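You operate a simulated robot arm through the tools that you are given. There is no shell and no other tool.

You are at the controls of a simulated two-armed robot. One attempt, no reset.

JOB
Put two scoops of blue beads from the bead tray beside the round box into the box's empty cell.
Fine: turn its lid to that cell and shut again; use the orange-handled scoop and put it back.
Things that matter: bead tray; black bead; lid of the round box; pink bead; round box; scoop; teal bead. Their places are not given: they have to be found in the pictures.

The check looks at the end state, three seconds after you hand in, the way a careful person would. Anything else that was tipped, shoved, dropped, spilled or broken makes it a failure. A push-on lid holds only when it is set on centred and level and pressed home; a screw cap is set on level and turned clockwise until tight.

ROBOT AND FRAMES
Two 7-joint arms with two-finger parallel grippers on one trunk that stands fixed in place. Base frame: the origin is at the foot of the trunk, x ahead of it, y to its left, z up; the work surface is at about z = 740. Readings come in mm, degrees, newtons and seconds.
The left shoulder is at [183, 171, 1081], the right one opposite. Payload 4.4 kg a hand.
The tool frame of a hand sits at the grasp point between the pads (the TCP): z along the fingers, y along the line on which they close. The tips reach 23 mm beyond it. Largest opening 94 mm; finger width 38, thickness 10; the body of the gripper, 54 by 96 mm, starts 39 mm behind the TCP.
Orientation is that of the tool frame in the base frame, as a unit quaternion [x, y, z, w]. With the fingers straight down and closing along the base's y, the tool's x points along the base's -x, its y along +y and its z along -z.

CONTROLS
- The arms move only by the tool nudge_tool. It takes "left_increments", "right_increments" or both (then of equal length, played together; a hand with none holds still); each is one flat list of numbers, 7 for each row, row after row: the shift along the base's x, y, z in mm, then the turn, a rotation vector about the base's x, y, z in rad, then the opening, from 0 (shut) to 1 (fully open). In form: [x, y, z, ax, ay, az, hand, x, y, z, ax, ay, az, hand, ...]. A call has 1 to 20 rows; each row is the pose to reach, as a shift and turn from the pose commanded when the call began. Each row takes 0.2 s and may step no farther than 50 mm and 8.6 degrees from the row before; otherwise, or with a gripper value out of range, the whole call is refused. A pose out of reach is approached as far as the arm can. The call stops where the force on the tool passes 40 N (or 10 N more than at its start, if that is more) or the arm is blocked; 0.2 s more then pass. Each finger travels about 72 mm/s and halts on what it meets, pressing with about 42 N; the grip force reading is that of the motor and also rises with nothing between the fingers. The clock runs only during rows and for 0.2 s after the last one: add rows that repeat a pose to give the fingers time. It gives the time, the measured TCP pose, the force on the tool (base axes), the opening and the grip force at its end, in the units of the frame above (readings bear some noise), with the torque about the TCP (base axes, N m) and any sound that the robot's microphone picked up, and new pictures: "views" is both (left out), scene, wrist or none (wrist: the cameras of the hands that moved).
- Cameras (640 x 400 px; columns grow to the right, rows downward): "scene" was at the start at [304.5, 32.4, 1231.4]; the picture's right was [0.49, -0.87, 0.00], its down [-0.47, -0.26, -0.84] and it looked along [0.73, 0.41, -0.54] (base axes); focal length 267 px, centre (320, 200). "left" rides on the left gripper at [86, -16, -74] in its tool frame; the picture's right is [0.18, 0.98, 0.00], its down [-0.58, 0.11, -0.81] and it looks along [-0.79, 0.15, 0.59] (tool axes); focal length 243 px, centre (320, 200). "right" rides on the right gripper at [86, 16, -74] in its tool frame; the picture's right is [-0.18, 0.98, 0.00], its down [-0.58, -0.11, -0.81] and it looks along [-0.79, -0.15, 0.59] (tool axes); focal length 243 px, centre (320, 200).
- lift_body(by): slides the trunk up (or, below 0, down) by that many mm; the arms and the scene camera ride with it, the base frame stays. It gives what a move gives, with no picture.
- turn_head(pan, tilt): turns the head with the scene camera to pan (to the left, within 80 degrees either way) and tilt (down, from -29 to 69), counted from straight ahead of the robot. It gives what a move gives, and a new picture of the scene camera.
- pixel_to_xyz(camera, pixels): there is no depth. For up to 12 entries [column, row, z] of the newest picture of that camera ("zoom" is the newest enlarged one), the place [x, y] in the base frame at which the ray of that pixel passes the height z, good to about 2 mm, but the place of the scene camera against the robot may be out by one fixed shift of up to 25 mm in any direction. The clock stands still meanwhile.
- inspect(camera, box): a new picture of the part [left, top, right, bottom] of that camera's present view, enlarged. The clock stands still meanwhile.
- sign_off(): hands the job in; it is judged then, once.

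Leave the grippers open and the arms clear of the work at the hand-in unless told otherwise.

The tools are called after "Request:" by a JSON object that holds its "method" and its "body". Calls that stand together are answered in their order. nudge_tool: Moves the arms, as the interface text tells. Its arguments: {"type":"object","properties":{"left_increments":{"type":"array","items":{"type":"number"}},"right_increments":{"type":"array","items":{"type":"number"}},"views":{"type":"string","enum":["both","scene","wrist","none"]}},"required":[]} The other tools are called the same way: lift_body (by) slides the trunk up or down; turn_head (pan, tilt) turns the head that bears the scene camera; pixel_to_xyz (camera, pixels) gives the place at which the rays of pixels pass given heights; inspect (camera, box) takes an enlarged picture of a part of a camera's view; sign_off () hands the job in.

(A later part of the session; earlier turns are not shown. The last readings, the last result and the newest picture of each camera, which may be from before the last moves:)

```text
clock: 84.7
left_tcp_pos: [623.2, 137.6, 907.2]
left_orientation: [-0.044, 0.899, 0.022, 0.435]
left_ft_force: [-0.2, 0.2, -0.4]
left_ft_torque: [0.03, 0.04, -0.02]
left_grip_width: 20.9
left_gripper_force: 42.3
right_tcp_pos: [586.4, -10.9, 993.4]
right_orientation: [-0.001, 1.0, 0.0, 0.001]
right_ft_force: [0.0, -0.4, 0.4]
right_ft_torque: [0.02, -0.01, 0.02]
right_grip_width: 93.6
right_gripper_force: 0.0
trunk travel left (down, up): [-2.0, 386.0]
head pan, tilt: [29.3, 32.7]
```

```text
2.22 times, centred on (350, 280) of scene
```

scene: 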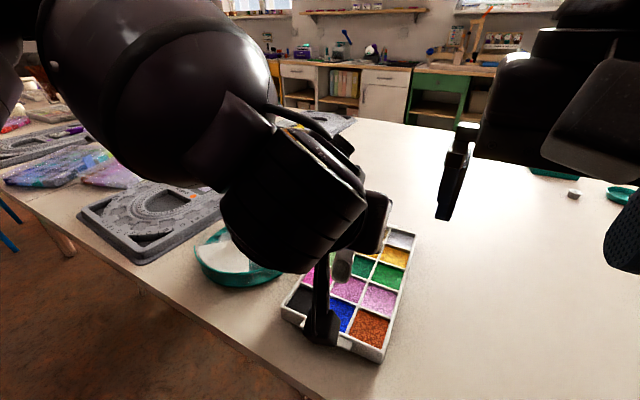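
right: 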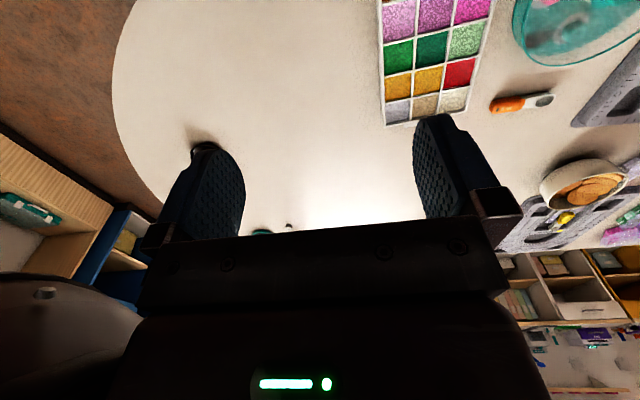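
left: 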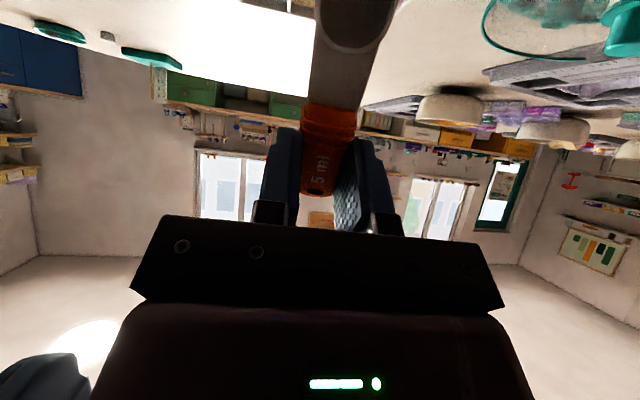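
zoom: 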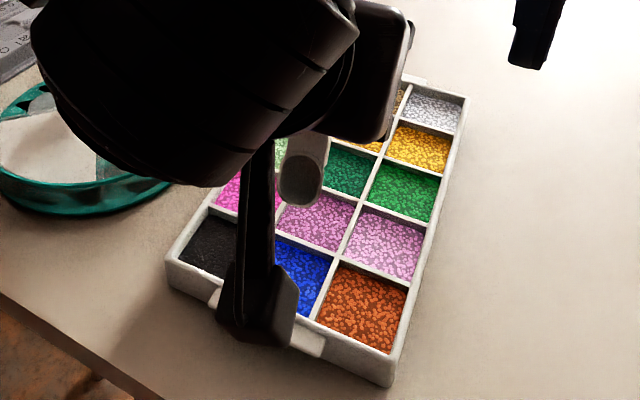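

The 60° pitch is reachable. I'll lower until the tip is just above the beads (TCP z≈846) and look.

Request:
{"method": "nudge_tool", "body": {"left_increments": [0, 0, -30, 0, 0, 0, 0.1, 0, 0, -60, 0, 0, 0, 0.1, 0, 0, -60, 0, 0, 0, 0.1]}}

Request:
{"method": "inspect", "body": {"camera": "scene", "box": [290, 250, 410, 360]}}

Request:
{"method": "inspect", "body": {"camera": "left", "box": [220, 0, 480, 130]}}

```text
clock: 85.5
left_tcp_pos: [622.1, 137.4, 845.4]
left_orientation: [-0.042, 0.9, 0.021, 0.434]
left_ft_force: [0.0, 0.0, 0.5]
left_ft_torque: [0.0, -0.02, 0.0]
left_grip_width: 21.2
left_gripper_force: 41.7
right_tcp_pos: [585.7, -10.8, 991.6]
right_orientation: [0.0, 1.0, 0.0, 0.0]
right_ft_force: [-0.2, 0.2, -0.2]
right_ft_torque: [0.02, 0.04, 0.0]
right_grip_width: 94.0
right_gripper_force: 0.1
trunk travel left (down, up): [-2.0, 386.0]
head pan, tilt: [29.3, 32.7]
```

scene: 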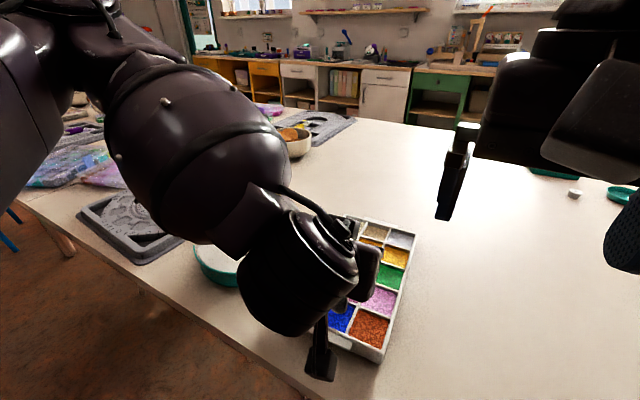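
left: 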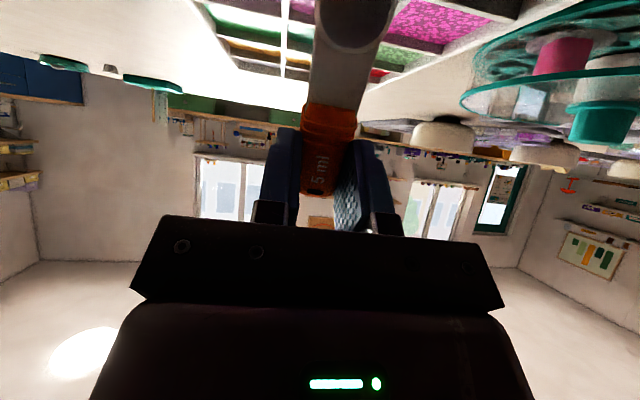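

```text
3.64 times, centred on (350, 305) of scene
```

zoom: 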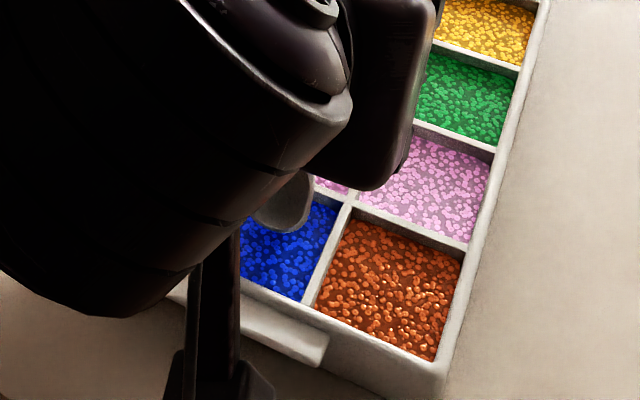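

```text
2.46 times, centred on (350, 65) of left
```

zoom: 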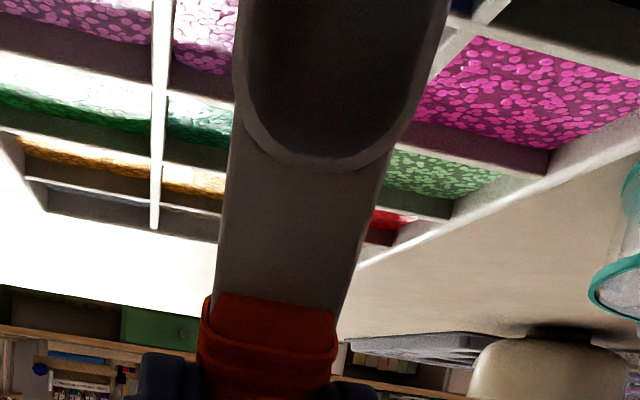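

The bowl hangs over the far side of the blue cell. I'll lower it into the beads in small steps and watch the force.

Request:
{"method": "nudge_tool", "body": {"left_increments": [0.5, 0.3, -5, 0, 0, 0, 0.1, 0.5, 0.3, -10, 0, 0, 0, 0.1, 0.5, 0.3, -14, 0, 0, 0, 0.1, 0.5, 0.3, -17, 0, 0, 0, 0.1], "views": "scene"}}

Request:
{"method": "inspect", "body": {"camera": "scene", "box": [290, 250, 410, 360]}}

```text
clock: 86.5
left_tcp_pos: [623.5, 137.6, 829.9]
left_orientation: [-0.042, 0.9, 0.021, 0.434]
left_ft_force: [-7.7, -1.4, 7.6]
left_ft_torque: [-0.19, 0.56, -0.08]
left_grip_width: 20.7
left_gripper_force: 42.0
right_tcp_pos: [586.7, -11.1, 991.7]
right_orientation: [-0.001, 1.0, 0.0, 0.001]
right_ft_force: [-0.6, 0.2, 0.0]
right_ft_torque: [0.0, 0.0, -0.01]
right_grip_width: 93.9
right_gripper_force: 0.2
trunk travel left (down, up): [-2.0, 386.0]
head pan, tilt: [29.3, 32.7]
```

scene: 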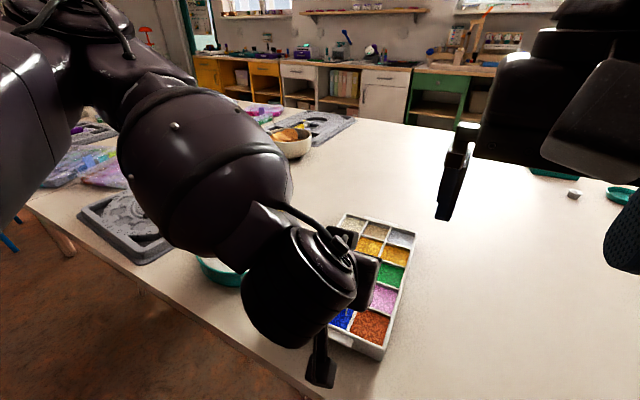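

```text
3.64 times, centred on (350, 305) of scene
```

zoom: 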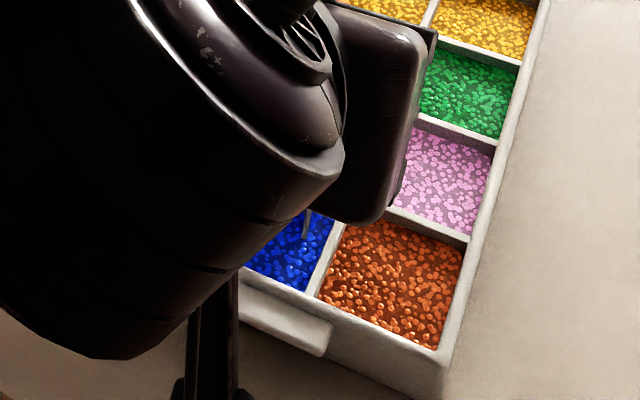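

There's a push toward −x and up, so the bowl's back is probably touching the far divider. I'll move 5 mm toward the robot to clear it.

Request:
{"method": "nudge_tool", "body": {"left_increments": [-2, 0, 1, 0, 0, 0, 0.1, -5, -0.5, 1, 0, 0, 0, 0.1, -5, -0.5, 1, 0, 0, 0, 0.1], "views": "scene"}}

Request:
{"method": "inspect", "body": {"camera": "scene", "box": [340, 280, 400, 350]}}

```text
clock: 87.3
left_tcp_pos: [618.9, 138.1, 828.9]
left_orientation: [-0.043, 0.9, 0.023, 0.433]
left_ft_force: [-0.7, -0.2, -0.3]
left_ft_torque: [0.0, 0.0, 0.01]
left_grip_width: 21.2
left_gripper_force: 42.2
right_tcp_pos: [586.1, -10.8, 991.9]
right_orientation: [0.001, 1.0, 0.0, 0.0]
right_ft_force: [0.1, -0.4, 0.1]
right_ft_torque: [0.04, -0.01, 0.03]
right_grip_width: 93.7
right_gripper_force: 0.1
trunk travel left (down, up): [-2.0, 386.0]
head pan, tilt: [29.3, 32.7]
```

scene: 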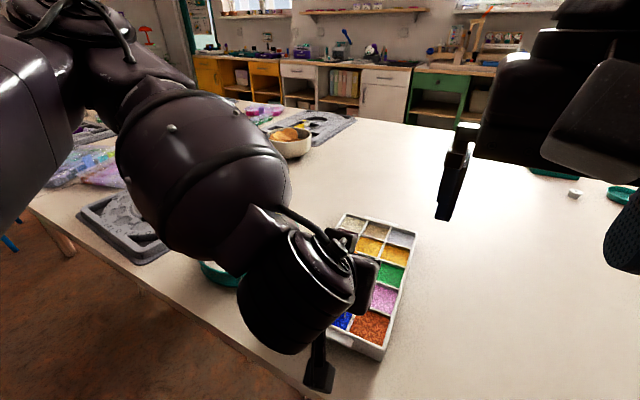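

```text
5.71 times, centred on (370, 315) of scene
```

zoom: 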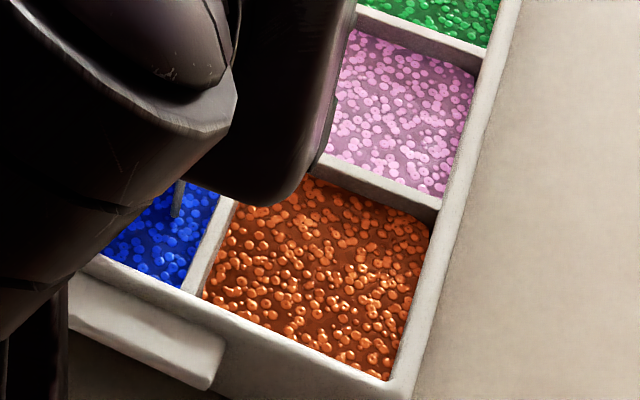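

The contact is gone, so it was the divider. I'll lower 5 mm more to near the cell floor and check the force.

Request:
{"method": "nudge_tool", "body": {"left_increments": [-1, 0, -2, 0, 0, 0, 0.1, -2, 0, -4, 0, 0, 0, 0.1, -2, 0, -6, 0, 0, 0, 0.1, -2, 0, -6, 0, 0, 0, 0.1], "views": "none"}}

```text
clock: 88.3
left_tcp_pos: [616.4, 137.2, 825.3]
left_orientation: [-0.044, 0.898, 0.021, 0.436]
left_ft_force: [10.0, 1.7, 31.3]
left_ft_torque: [-0.11, -0.29, 0.03]
left_grip_width: 21.3
left_gripper_force: 42.0
right_tcp_pos: [585.2, -11.3, 992.6]
right_orientation: [0.0, 1.0, 0.001, 0.0]
right_ft_force: [-0.4, -0.9, -0.1]
right_ft_torque: [-0.05, -0.02, 0.03]
right_grip_width: 94.0
right_gripper_force: 0.1
trunk travel left (down, up): [-2.0, 386.0]
head pan, tilt: [29.3, 32.7]
```

That's the cell floor (31 N). I'll back off slightly, then sweep forward and roll the bowl up to level while lifting clear of the divider.

Request:
{"method": "nudge_tool", "body": {"left_increments": [0, 0, 4, 0, 0, 0, 0.1, -8, -0.8, 4, 0, 0, 0, 0.1, -8, -0.8, 4, 0, 0, 0, 0.1, 0.7, 0, -0.3, -0.0116, 0.1215, 0, 0.1, 9, 0.7, -5.4, -0.0232, 0.243, 0, 0.1, 17, 1.5, -9, -0.0348, 0.364, 0, 0.1, 24, 2.2, -11, -0.0465, 0.487, 0, 0.1, 30, 2.8, -13, -0.058, 0.608, 0, 0.1, 36, 3.3, -11, -0.0708, 0.742, 0, 0.1, 40, 3.7, -5, -0.084, 0.881, 0, 0.1, 44, 4.1, 7, -0.097, 1.015, 0, 0.1, 45, 4.1, 28, -0.1035, 1.085, 0, 0.1, 45, 4.1, 48, -0.1035, 1.085, 0, 0.1, 45, 4.1, 68, -0.1035, 1.085, 0, 0.1, 45, 4.1, 68, -0.1035, 1.085, 0, 0.1]}}

Request:
{"method": "inspect", "body": {"camera": "scene", "box": [270, 210, 420, 360]}}

Request:
{"method": "inspect", "body": {"camera": "left", "box": [220, 0, 480, 160]}}

```text
clock: 91.5
left_tcp_pos: [661.5, 141.8, 891.0]
left_orientation: [-0.047, 0.994, -0.003, -0.097]
left_ft_force: [-0.4, 0.4, 0.0]
left_ft_torque: [-0.01, -0.02, 0.01]
left_grip_width: 20.9
left_gripper_force: 41.7
left hand out of reach, approached as far as the arm can: row 2, 3
right_tcp_pos: [585.6, -9.8, 989.8]
right_orientation: [0.0, 1.0, -0.001, 0.0]
right_ft_force: [-0.2, -0.7, -0.3]
right_ft_torque: [-0.01, 0.01, 0.0]
right_grip_width: 94.0
right_gripper_force: 0.1
trunk travel left (down, up): [-2.0, 386.0]
head pan, tilt: [29.3, 32.7]
```

scene: 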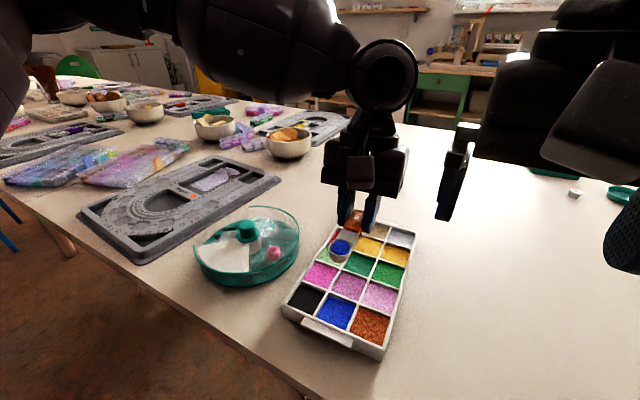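
left: 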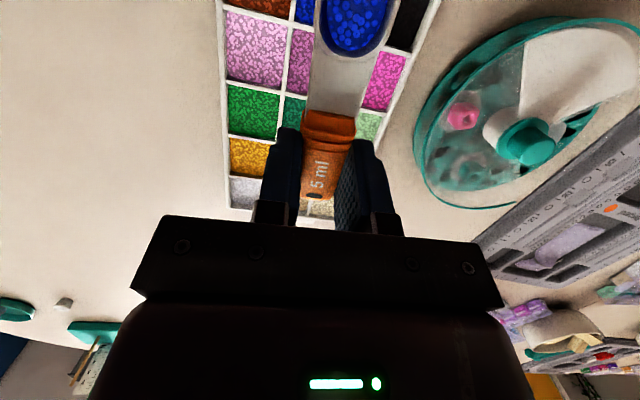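

```text
2.67 times, centred on (345, 285) of scene
```

zoom: 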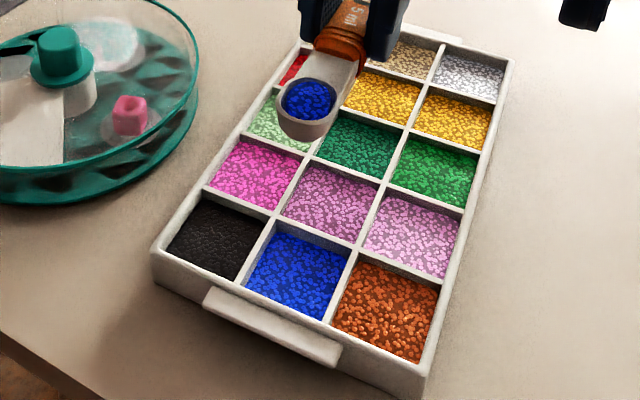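

```text
2.46 times, centred on (350, 80) of left
```

zoom: 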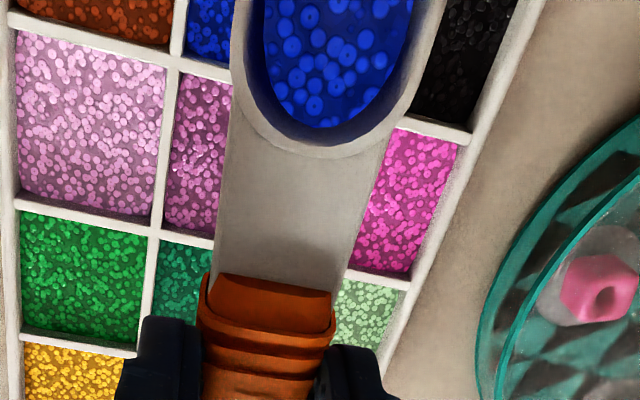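

The bowl came up full of blue beads and nothing spilled. Before carrying it to the box, I'll check where the gray board's edges are, for hand clearance when pouring.

Request:
{"method": "pixel_to_xyz", "body": {"camera": "scene", "pixels": [[281, 181, 755], [145, 262, 755], [78, 210, 755], [200, 228, 755], [216, 284, 740], [245, 226, 798]]}}

Request:
{"method": "inspect", "body": {"camera": "scene", "box": [60, 140, 320, 300]}}

```text
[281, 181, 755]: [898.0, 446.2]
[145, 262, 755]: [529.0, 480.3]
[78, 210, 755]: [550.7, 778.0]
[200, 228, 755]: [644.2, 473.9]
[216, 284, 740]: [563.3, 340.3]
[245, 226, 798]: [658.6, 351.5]
```

```text
2.46 times, centred on (190, 220) of scene
```

zoom: 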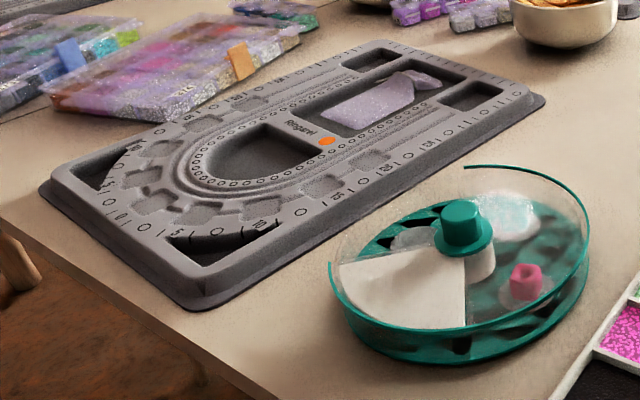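

The board starts at y≈475, so the area on the robot side of the box is free. I'll carry the full scoop level to above the box, turning its heading slightly (−25°) so the camera bracket stays clear of the box when I tip.

Request:
{"method": "nudge_tool", "body": {"left_increments": [2, 12, 0, 0, 0, -0.02, 0.1, 6, 34, 0, 0, 0, -0.06, 0.1, 11, 60, 0, 0, 0, -0.11, 0.1, 17, 87, 0, 0, 0, -0.16, 0.1, 23, 114, 0, 0, 0, -0.21, 0.1, 29, 141, 0, 0, 0, -0.26, 0.1, 35, 168, 0, 0, 0, -0.31, 0.1, 41, 193, -3, 0, 0, -0.36, 0.1, 46, 214, -6, 0, 0, -0.41, 0.1, 50, 228, -10, 0, 0, -0.445, 0.1, 50.5, 232, -12, 0, 0, -0.445, 0.1, 50.5, 232, -12, 0, 0, -0.445, 0.1]}}

Request:
{"method": "inspect", "body": {"camera": "scene", "box": [180, 160, 340, 300]}}

Request:
{"method": "inspect", "body": {"camera": "left", "box": [180, 0, 520, 200]}}

```text
clock: 94.1
left_tcp_pos: [712.4, 373.9, 878.3]
left_orientation: [0.174, 0.98, 0.018, -0.095]
left_ft_force: [0.0, 0.0, 0.1]
left_ft_torque: [0.01, -0.02, 0.0]
left_grip_width: 21.0
left_gripper_force: 42.0
right_tcp_pos: [585.8, -10.7, 991.4]
right_orientation: [0.0, 1.0, 0.001, 0.0]
right_ft_force: [0.2, 0.1, 0.2]
right_ft_torque: [-0.01, -0.02, -0.02]
right_grip_width: 93.9
right_gripper_force: 0.0
trunk travel left (down, up): [-2.0, 386.0]
head pan, tilt: [29.3, 32.7]
```

scene: 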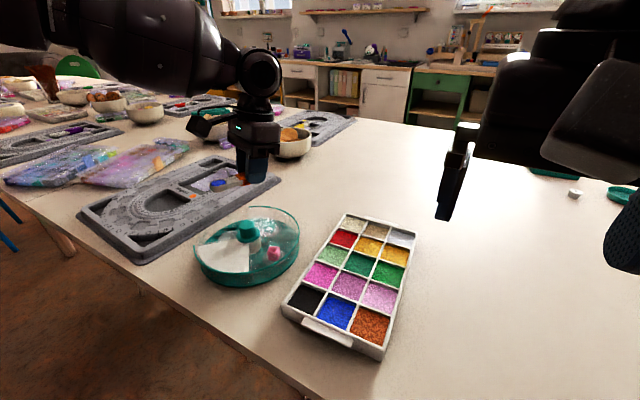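
left: 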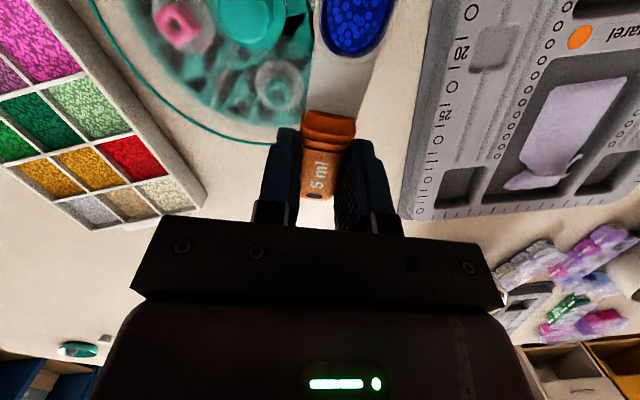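

```text
2.86 times, centred on (260, 230) of scene
```

zoom: 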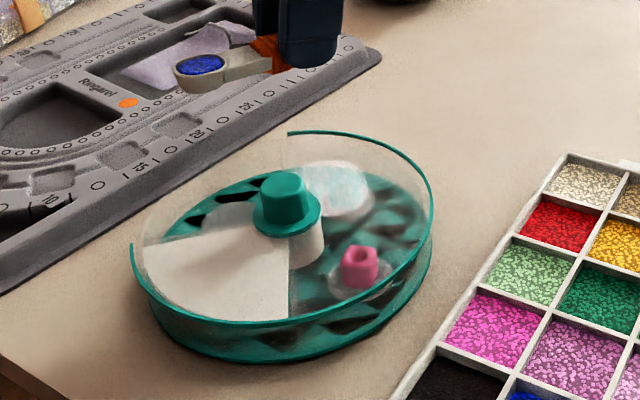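

```text
1.88 times, centred on (350, 100) of left
```

zoom: 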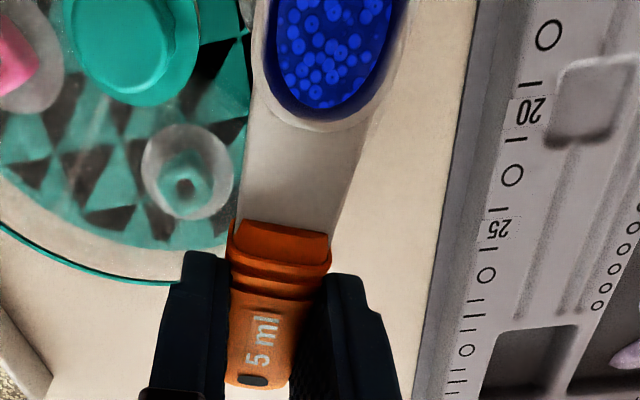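

I'll check the bowl's actual position with the scene camera (rim height about z 867) against the empty cell.

Request:
{"method": "pixel_to_xyz", "body": {"camera": "scene", "pixels": [[218, 183.8, 867], [246.5, 227, 798], [228, 238, 743]]}}

Request:
{"method": "pixel_to_xyz", "body": {"camera": "left", "pixels": [[357, 0, 867], [277, 88, 743], [255, 8, 798]]}}

```text
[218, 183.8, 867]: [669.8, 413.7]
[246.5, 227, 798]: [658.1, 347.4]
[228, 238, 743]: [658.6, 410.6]
```

```text
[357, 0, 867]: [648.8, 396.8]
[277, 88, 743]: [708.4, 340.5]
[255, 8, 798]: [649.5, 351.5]
```

Positions agree: the bowl is at about (649,397), over the empty cell. I'll lower and start tipping, keeping the tip at (635,402).

Request:
{"method": "nudge_tool", "body": {"left_increments": [0, 0, -25, 0, 0, 0, 0.1, 0, 0, -46, 0, 0, 0, 0.1, -1.5, 0.5, -48, -0.045, -0.122, 0, 0.1, -4.4, 1.6, -54, -0.093, -0.2525, 0, 0.1, -8.9, 3.2, -48.6, -0.141, -0.383, 0, 0.1, -14.7, 5.4, -41, -0.189, -0.5143, 0, 0.1]}}

Request:
{"method": "inspect", "body": {"camera": "scene", "box": [180, 170, 340, 300]}}

Request:
{"method": "inspect", "body": {"camera": "left", "box": [180, 0, 520, 200]}}

```text
clock: 95.5
left_tcp_pos: [697.4, 379.1, 837.0]
left_orientation: [0.171, 0.969, -0.03, 0.175]
left_ft_force: [-0.3, -0.5, -1.6]
left_ft_torque: [-0.02, -0.01, 0.0]
left_grip_width: 21.0
left_gripper_force: 41.8
right_tcp_pos: [586.2, -10.4, 990.9]
right_orientation: [0.0, 1.0, 0.0, 0.0]
right_ft_force: [0.8, -0.2, 0.9]
right_ft_torque: [-0.03, -0.02, -0.01]
right_grip_width: 94.2
right_gripper_force: 0.2
trunk travel left (down, up): [-2.0, 386.0]
head pan, tilt: [29.3, 32.7]
```

scene: 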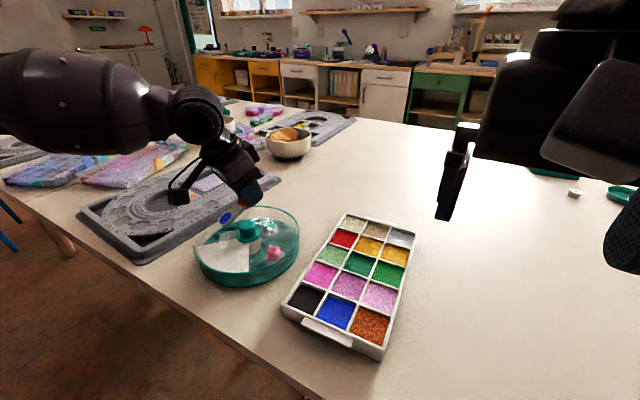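
left: 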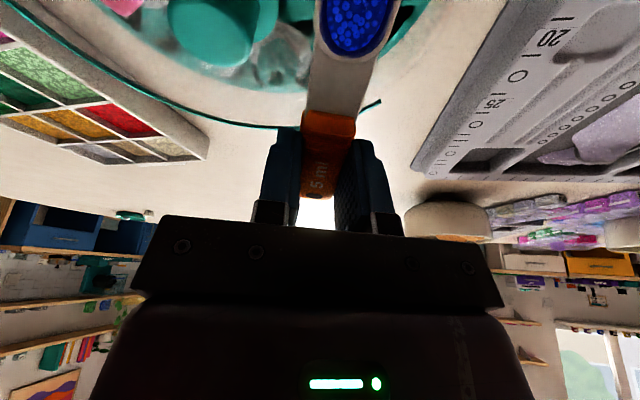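

```text
3.08 times, centred on (260, 235) of scene
```

zoom: 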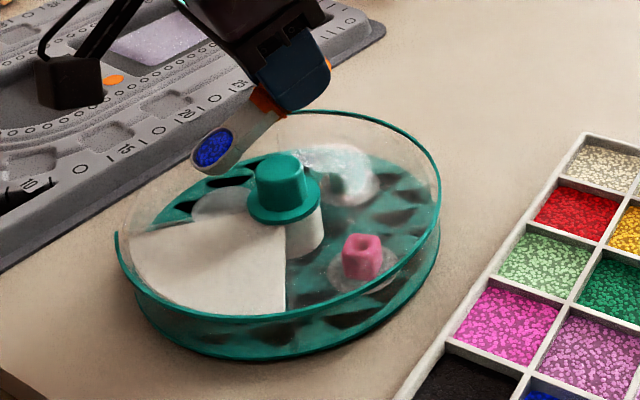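

```text
1.88 times, centred on (350, 100) of left
```

zoom: 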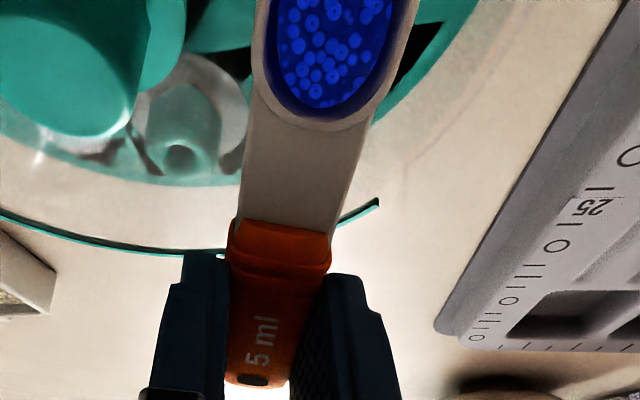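

The load holds at 29°, and the tip is over the open cell. I'll continue tipping to 61°.

Request:
{"method": "nudge_tool", "body": {"left_increments": [-6.7, 2.8, 7, -0.0483, -0.1314, 0, 0.1, -14.9, 5.8, 12.8, -0.0966, -0.2628, 0, 0.1, -23.9, 9.1, 19, -0.1446, -0.3933, 0, 0.1, -33.7, 12.7, 24, -0.1925, -0.5237, 0, 0.1, -33.7, 12.7, 24, -0.1925, -0.5237, 0, 0.1]}}

Request:
{"method": "inspect", "body": {"camera": "scene", "box": [180, 170, 340, 300]}}

Request:
{"method": "inspect", "body": {"camera": "left", "box": [180, 0, 520, 200]}}

```text
clock: 96.7
left_tcp_pos: [663.8, 392.4, 862.6]
left_orientation: [0.156, 0.883, -0.077, 0.436]
left_ft_force: [0.2, -0.1, 0.1]
left_ft_torque: [0.01, 0.03, 0.02]
left_grip_width: 21.0
left_gripper_force: 41.5
right_tcp_pos: [586.2, -10.8, 991.4]
right_orientation: [0.0, 1.0, -0.001, -0.001]
right_ft_force: [0.5, -0.6, 0.9]
right_ft_torque: [0.0, -0.02, 0.0]
right_grip_width: 94.2
right_gripper_force: 0.1
trunk travel left (down, up): [-2.0, 386.0]
head pan, tilt: [29.3, 32.7]
```

scene: 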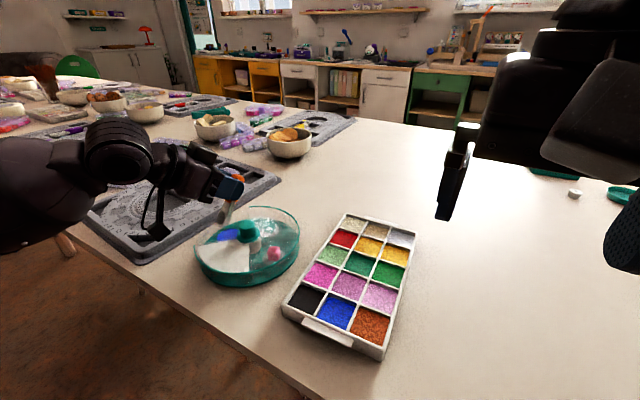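
left: 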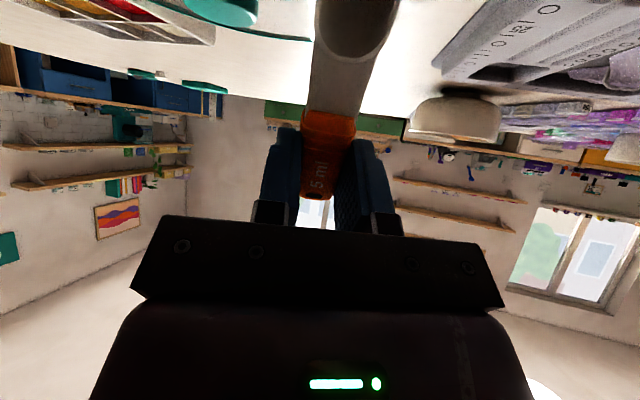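

```text
3.08 times, centred on (260, 235) of scene
```

zoom: 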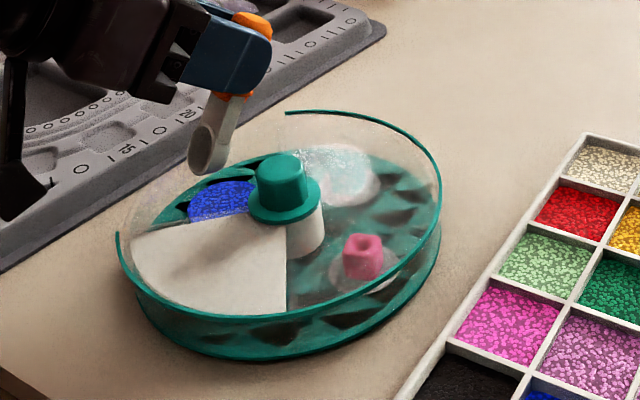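

```text
1.88 times, centred on (350, 100) of left
```

zoom: 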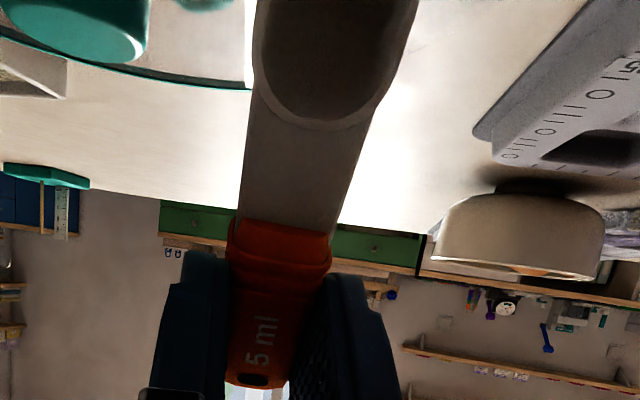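

The beads poured into the empty cell and the bowl looks empty. I'll rise and return to the blue cell for the second scoop, keeping the scoop pitched down and turning the heading back.

Request:
{"method": "nudge_tool", "body": {"left_increments": [0, 0, 30, 0, 0, 0, 0.1, 0, 0, 60, 0, 0, 0, 0.1, -2, -15, 60, 0, 0, 0.05, 0.1, -7, -45, 60, 0, 0, 0.1, 0.1, -14, -80, 60, 0, 0, 0.16, 0.1, -21, -115, 60, 0, 0, 0.22, 0.1, -28, -150, 60, 0, 0, 0.28, 0.1, -35, -185, 55, 0, 0, 0.34, 0.1, -42, -220, 48, 0, 0, 0.4, 0.1, -47, -245, 42, 0, 0, 0.443, 0.1, -47, -255, 38, 0, 0, 0.443, 0.1, -47, -255, 38, 0, 0, 0.443, 0.1]}}

Request:
{"method": "inspect", "body": {"camera": "scene", "box": [180, 170, 340, 300]}}

Request:
{"method": "inspect", "body": {"camera": "scene", "box": [270, 210, 420, 360]}}

```text
clock: 99.3
left_tcp_pos: [626.4, 143.1, 906.1]
left_orientation: [-0.042, 0.896, 0.021, 0.441]
left_ft_force: [-0.4, 0.3, -0.2]
left_ft_torque: [0.02, 0.04, 0.0]
left_grip_width: 20.7
left_gripper_force: 42.4
left hand out of reach, approached as far as the arm can: row 6, 7, 8, 9, 10, 11, 12
right_tcp_pos: [586.0, -10.9, 992.1]
right_orientation: [0.0, 1.0, 0.001, 0.0]
right_ft_force: [0.3, -0.3, 0.2]
right_ft_torque: [0.01, -0.03, -0.03]
right_grip_width: 94.2
right_gripper_force: 0.0
trunk travel left (down, up): [-2.0, 386.0]
head pan, tilt: [29.3, 32.7]
```

scene: 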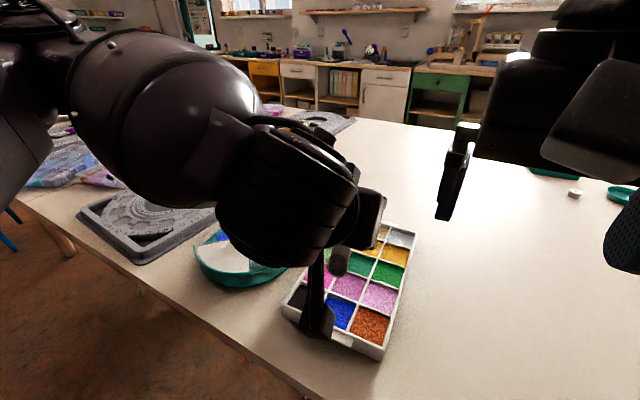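
left: 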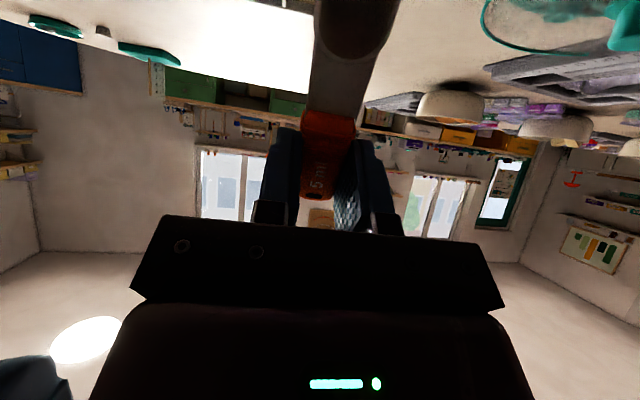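

```text
3.08 times, centred on (260, 235) of scene
```

zoom: 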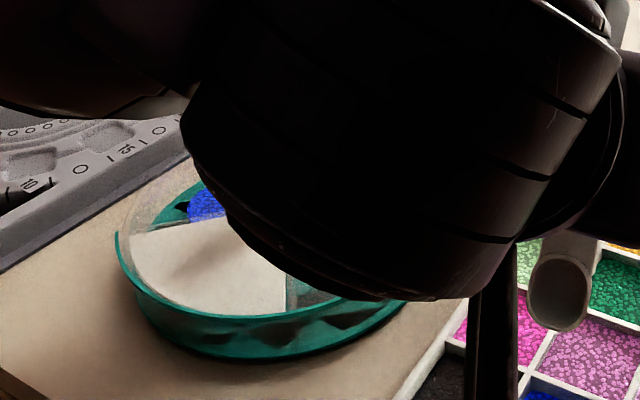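

```text
2.67 times, centred on (345, 285) of scene
```

zoom: 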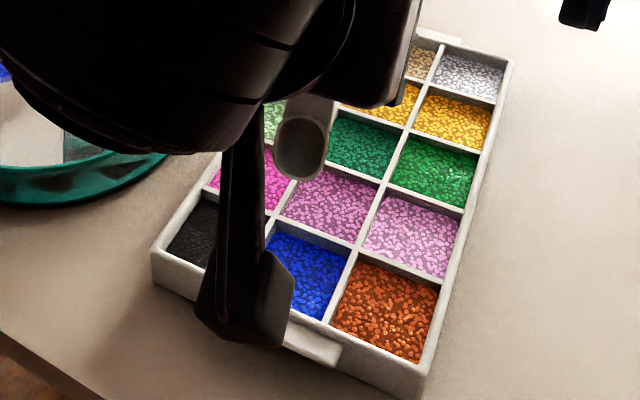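

A slightly smaller pitch (57°) keeps it in reach. I'll move over the blue cell and lower to just above the beads.

Request:
{"method": "nudge_tool", "body": {"left_increments": [-2, -2, -15, -0.0067, 0.0697, 0, 0.1, -5.4, -5.3, -35, -0.0067, 0.0697, 0, 0.1, -5.4, -5.3, -56, -0.0067, 0.0697, 0, 0.1, -5.4, -5.3, -56, -0.0067, 0.0697, 0, 0.1]}}

Request:
{"method": "inspect", "body": {"camera": "scene", "box": [290, 250, 410, 360]}}

```text
clock: 100.3
left_tcp_pos: [622.0, 137.8, 850.4]
left_orientation: [-0.041, 0.911, 0.018, 0.409]
left_ft_force: [0.2, -0.7, 0.3]
left_ft_torque: [0.01, 0.01, -0.02]
left_grip_width: 20.9
left_gripper_force: 42.4
right_tcp_pos: [586.9, -10.5, 990.5]
right_orientation: [-0.001, 1.0, 0.0, -0.001]
right_ft_force: [-0.8, -0.3, 0.1]
right_ft_torque: [-0.03, 0.01, 0.04]
right_grip_width: 93.8
right_gripper_force: 0.2
trunk travel left (down, up): [-2.0, 386.0]
head pan, tilt: [29.3, 32.7]
```

scene: 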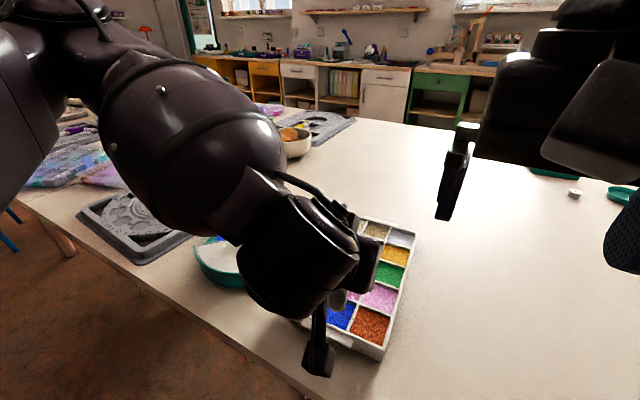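
left: 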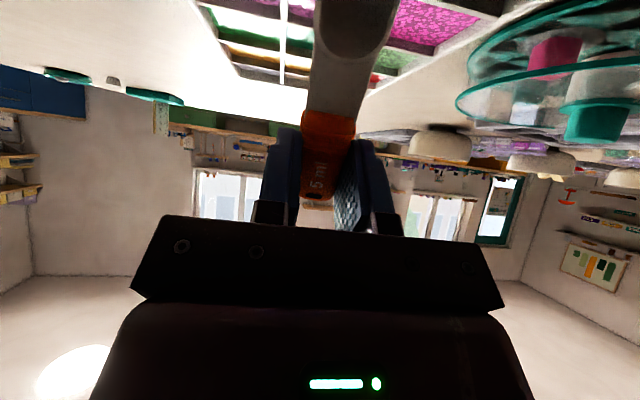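

```text
3.64 times, centred on (350, 305) of scene
```

zoom: 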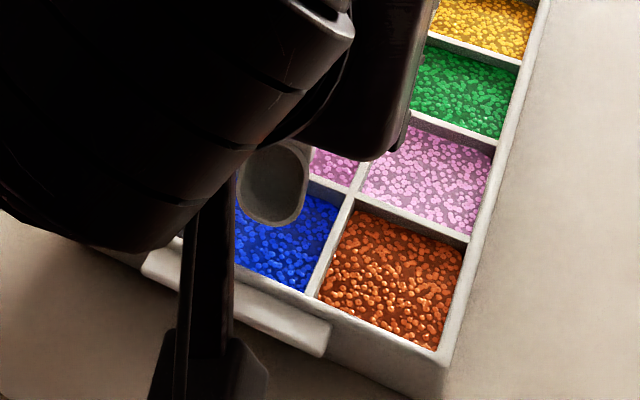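

The empty bowl is over the far part of the blue cell. I'll lower into the beads to about 2 mm above the cell floor.

Request:
{"method": "nudge_tool", "body": {"left_increments": [-2, 0, -10, 0, 0, 0, 0.1, -2, 0, -20, 0, 0, 0, 0.1, -2, 0, -24, 0, 0, 0, 0.1], "views": "none"}}

```text
clock: 101.1
left_tcp_pos: [618.7, 139.1, 824.7]
left_orientation: [-0.043, 0.911, 0.02, 0.41]
left_ft_force: [-0.3, 0.0, 0.3]
left_ft_torque: [-0.01, -0.01, -0.01]
left_grip_width: 21.1
left_gripper_force: 42.0
right_tcp_pos: [586.5, -9.1, 991.6]
right_orientation: [0.0, 1.0, 0.001, -0.001]
right_ft_force: [0.1, -0.2, 0.1]
right_ft_torque: [0.01, 0.05, 0.01]
right_grip_width: 93.9
right_gripper_force: 0.0
trunk travel left (down, up): [-2.0, 386.0]
head pan, tilt: [29.3, 32.7]
```

No contact, so I'm just above the floor. Same sweep as before: forward, roll up to level, lift clear.

Request:
{"method": "nudge_tool", "body": {"left_increments": [-4, -0.4, 0, 0, 0, 0, 0.1, 1.3, 0, -5.5, -0.0116, 0.1215, 0, 0.1, 9.5, 0.9, -10, -0.0232, 0.243, 0, 0.1, 17, 1.6, -13.5, -0.0348, 0.364, 0, 0.1, 23.5, 2.2, -15.5, -0.0465, 0.487, 0, 0.1, 30, 2.8, -15, -0.0597, 0.6253, 0, 0.1, 35, 3.3, -11, -0.073, 0.7647, 0, 0.1, 39, 3.7, -1, -0.0863, 0.904, 0, 0.1, 41, 4, 19, -0.0979, 1.0254, 0, 0.1, 41, 4, 39, -0.0979, 1.0254, 0, 0.1, 41, 4, 60, -0.0979, 1.0254, 0, 0.1, 41, 4, 66, -0.0979, 1.0254, 0, 0.1]}}

Request:
{"method": "inspect", "body": {"camera": "scene", "box": [270, 210, 420, 360]}}

Request:
{"method": "inspect", "body": {"camera": "left", "box": [180, 0, 520, 160]}}

```text
clock: 103.7
left_tcp_pos: [659.8, 141.9, 889.2]
left_orientation: [-0.045, 0.995, -0.006, -0.092]
left_ft_force: [0.7, -0.6, -0.8]
left_ft_torque: [-0.01, 0.02, 0.0]
left_grip_width: 21.1
left_gripper_force: 42.1
right_tcp_pos: [586.0, -9.0, 992.1]
right_orientation: [-0.001, 1.0, 0.0, 0.0]
right_ft_force: [0.1, -0.9, 0.0]
right_ft_torque: [0.0, -0.02, 0.02]
right_grip_width: 94.0
right_gripper_force: 0.1
trunk travel left (down, up): [-2.0, 386.0]
head pan, tilt: [29.3, 32.7]
```

scene: 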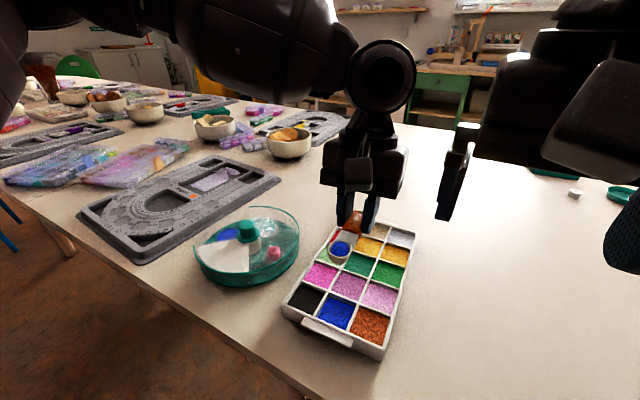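
left: 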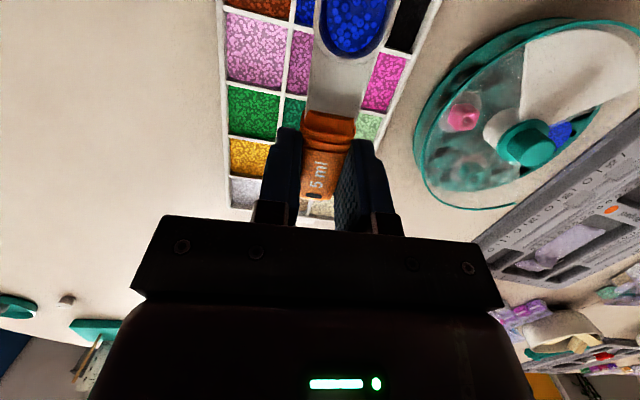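

```text
2.67 times, centred on (345, 285) of scene
```

zoom: 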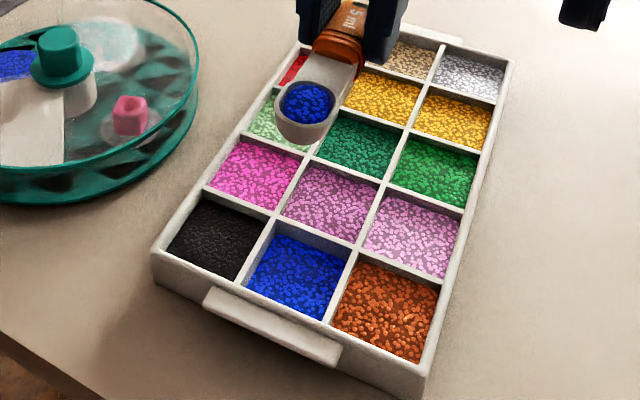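

```text
1.88 times, centred on (350, 80) of left
```

zoom: 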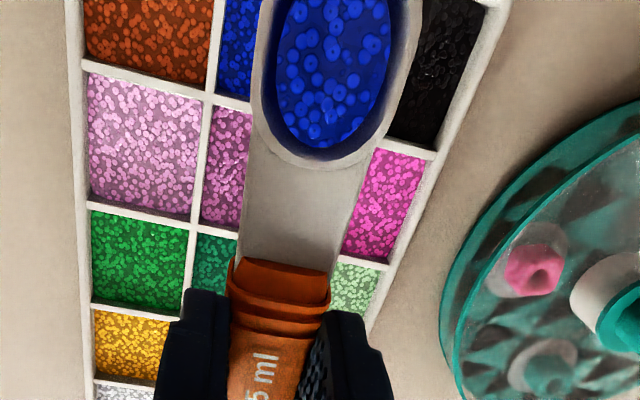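

The second scoop is full. I'll carry it to the box along the same route.

Request:
{"method": "nudge_tool", "body": {"left_increments": [2, 12, 0, 0, 0, -0.02, 0.1, 6, 34, 0, 0, 0, -0.06, 0.1, 11, 60, 0, 0, 0, -0.11, 0.1, 17, 87, 0, 0, 0, -0.16, 0.1, 23, 114, 0, 0, 0, -0.21, 0.1, 29, 141, 0, 0, 0, -0.26, 0.1, 35, 168, 0, 0, 0, -0.31, 0.1, 41, 193, -3, 0, 0, -0.36, 0.1, 47, 214, -6, 0, 0, -0.41, 0.1, 51, 228, -10, 0, 0, -0.445, 0.1, 52, 232, -12, 0, 0, -0.445, 0.1, 52, 232, -12, 0, 0, -0.445, 0.1], "views": "scene"}}

```text
clock: 106.3
left_tcp_pos: [710.3, 375.4, 878.1]
left_orientation: [0.175, 0.98, 0.015, -0.093]
left_ft_force: [0.2, 0.8, 0.1]
left_ft_torque: [0.01, -0.04, 0.01]
left_grip_width: 20.9
left_gripper_force: 42.1
right_tcp_pos: [585.9, -11.1, 991.7]
right_orientation: [0.0, 1.0, 0.0, 0.0]
right_ft_force: [0.0, -0.6, 0.6]
right_ft_torque: [0.02, 0.0, 0.0]
right_grip_width: 93.8
right_gripper_force: 0.0
trunk travel left (down, up): [-2.0, 386.0]
head pan, tilt: [29.3, 32.7]
```

scene: 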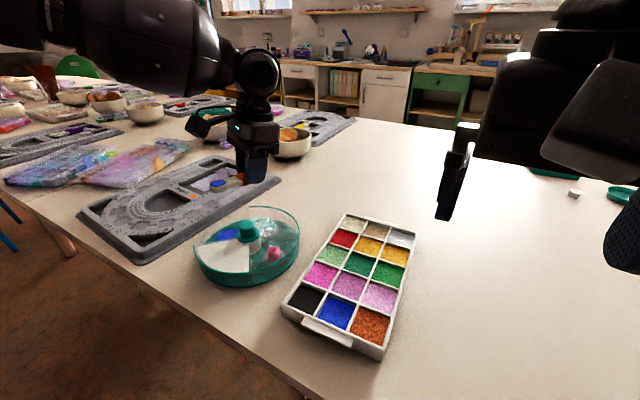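

Same position as before. I'll lower and tip to 61° in one go to pour the second scoop.

Request:
{"method": "nudge_tool", "body": {"left_increments": [0, 0, -25, 0, 0, 0, 0.1, 0, 0, -46, 0, 0, 0, 0.1, -1.5, 0.5, -48, -0.045, -0.122, 0, 0.1, -4.4, 1.6, -54, -0.093, -0.2525, 0, 0.1, -8.9, 3.2, -48.6, -0.141, -0.383, 0, 0.1, -14.7, 5.4, -41, -0.189, -0.5143, 0, 0.1, -21.7, 8, -34, -0.2373, -0.6457, 0, 0.1, -29.9, 11, -28.5, -0.2856, -0.7771, 0, 0.1, -38.9, 14.3, -22, -0.3336, -0.9076, 0, 0.1, -48.7, 17.9, -17, -0.3815, -1.038, 0, 0.1, -48.7, 17.9, -17, -0.3815, -1.038, 0, 0.1, -48.7, 17.9, -17, -0.3815, -1.038, 0, 0.1]}}

Request:
{"method": "inspect", "body": {"camera": "scene", "box": [180, 170, 340, 300]}}

Request:
{"method": "inspect", "body": {"camera": "left", "box": [220, 0, 480, 130]}}

```text
clock: 108.9
left_tcp_pos: [662.6, 391.2, 861.8]
left_orientation: [0.158, 0.882, -0.079, 0.436]
left_ft_force: [0.1, 0.1, -0.3]
left_ft_torque: [-0.02, 0.01, 0.0]
left_grip_width: 20.8
left_gripper_force: 42.4
right_tcp_pos: [586.4, -9.2, 991.7]
right_orientation: [0.0, 1.0, 0.0, 0.001]
right_ft_force: [0.1, -0.4, -0.4]
right_ft_torque: [-0.02, 0.01, 0.0]
right_grip_width: 94.1
right_gripper_force: 0.1
trunk travel left (down, up): [-2.0, 386.0]
head pan, tilt: [29.3, 32.7]
```

scene: 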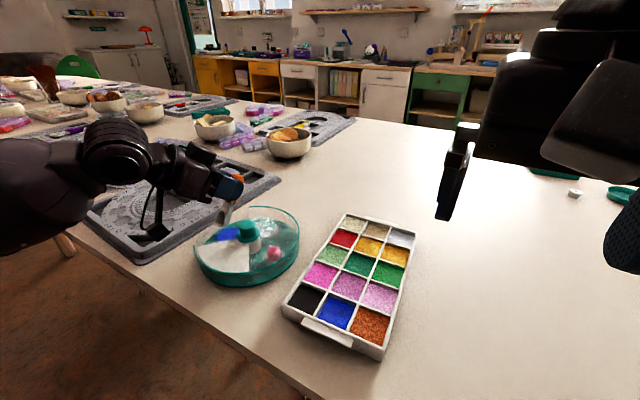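
left: 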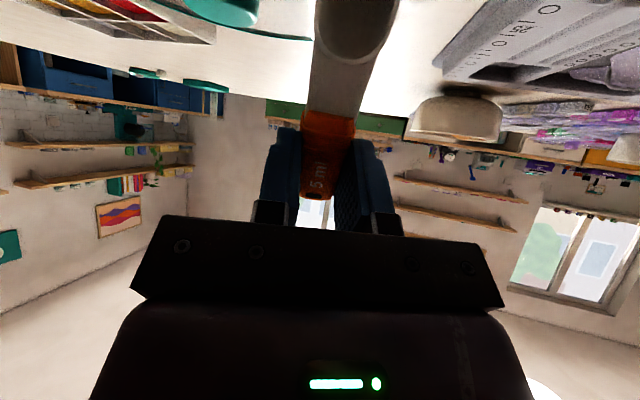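

```text
3.08 times, centred on (260, 235) of scene
```

zoom: 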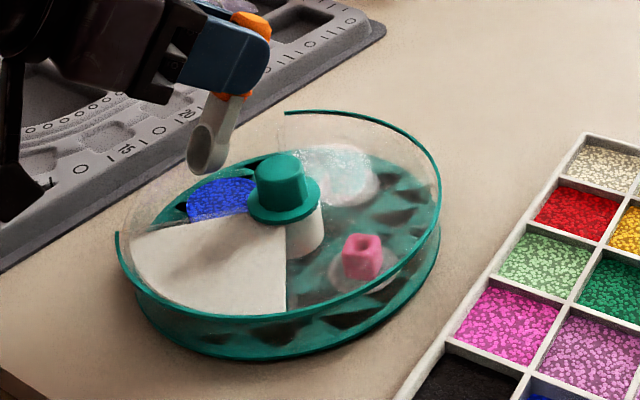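

```text
2.46 times, centred on (350, 65) of left
```

zoom: 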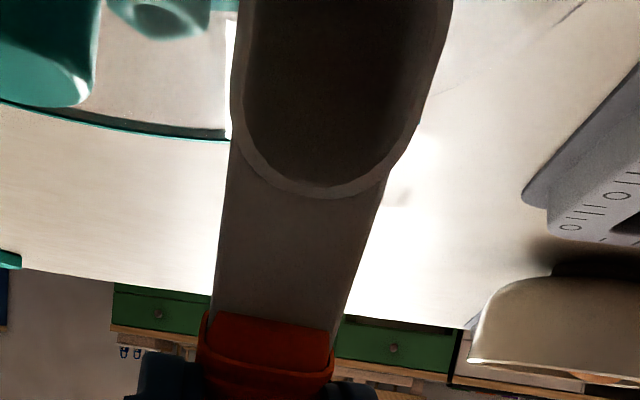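

Both scoops are in the cell and the bowl is empty. I'll raise the scoop and level it.

Request:
{"method": "nudge_tool", "body": {"left_increments": [0, 0, 20, 0, 0, 0, 0.1, 0, 0, 40, 0.0483, 0.1314, 0, 0.1, 10, -3, 40, 0.0966, 0.2628, 0, 0.1, 20, -6, 40, 0.1449, 0.3942, 0, 0.1, 30, -10, 40, 0.1932, 0.5256, 0, 0.1, 40, -14, 35, 0.2415, 0.657, 0, 0.1, 50, -18, 30, 0.2898, 0.7884, 0, 0.1, 60, -22, 25, 0.3381, 0.9198, 0, 0.1, 70, -26, 25, 0.3674, 0.9996, 0, 0.1, 80, -30, 25, 0.3674, 0.9996, 0, 0.1, 80, -30, 25, 0.3674, 0.9996, 0, 0.1]}}

Request:
{"method": "inspect", "body": {"camera": "scene", "box": [180, 170, 340, 300]}}

```text
clock: 111.3
left_tcp_pos: [742.5, 363.1, 886.9]
left_orientation: [0.176, 0.982, 0.012, -0.071]
left_ft_force: [0.1, -0.2, -0.2]
left_ft_torque: [0.0, -0.05, -0.02]
left_grip_width: 20.9
left_gripper_force: 41.9
right_tcp_pos: [585.5, -10.3, 993.3]
right_orientation: [0.0, 1.0, 0.0, 0.0]
right_ft_force: [-0.6, 0.9, 0.4]
right_ft_torque: [-0.01, 0.0, 0.0]
right_grip_width: 93.6
right_gripper_force: 0.0
trunk travel left (down, up): [-2.0, 386.0]
head pan, tilt: [29.3, 32.7]
```

scene: 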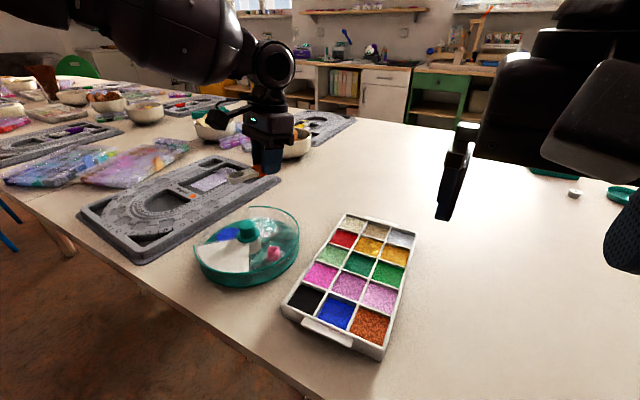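
left: 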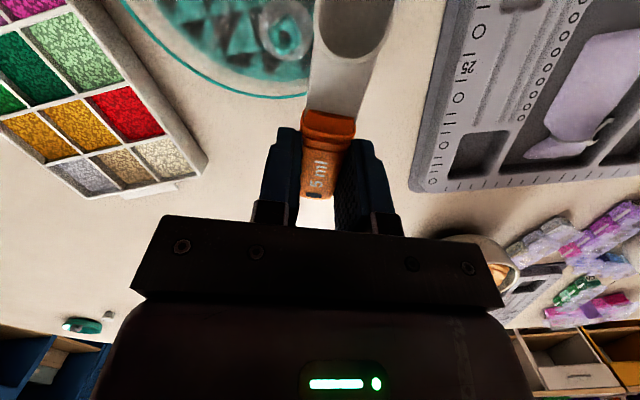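

```text
3.08 times, centred on (260, 235) of scene
```

zoom: 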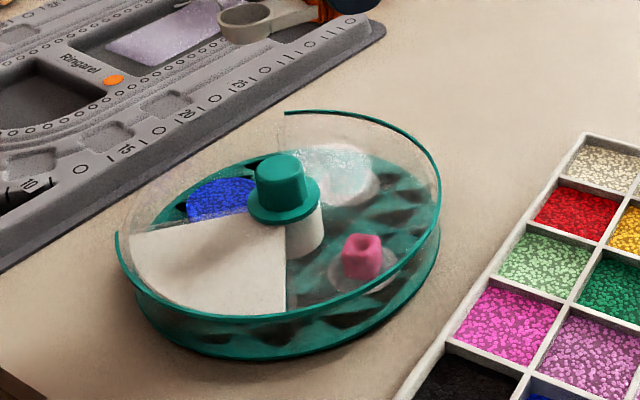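

I'll compare the scoop's seat in the fingers now with the view right after the grasp, using the same crop.

Request:
{"method": "inspect", "body": {"camera": "left", "box": [200, 0, 440, 230]}}

```text
1.74 times, centred on (320, 115) of left
```

zoom: 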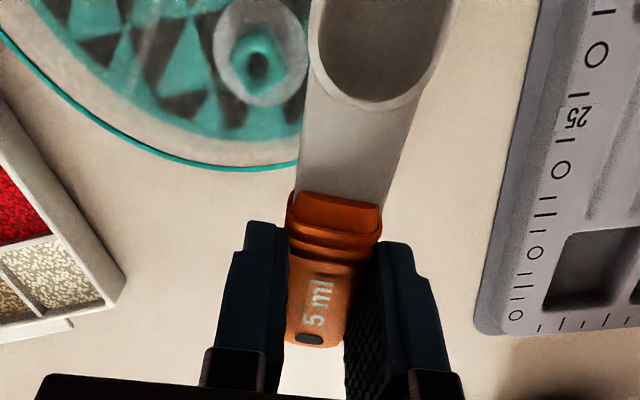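

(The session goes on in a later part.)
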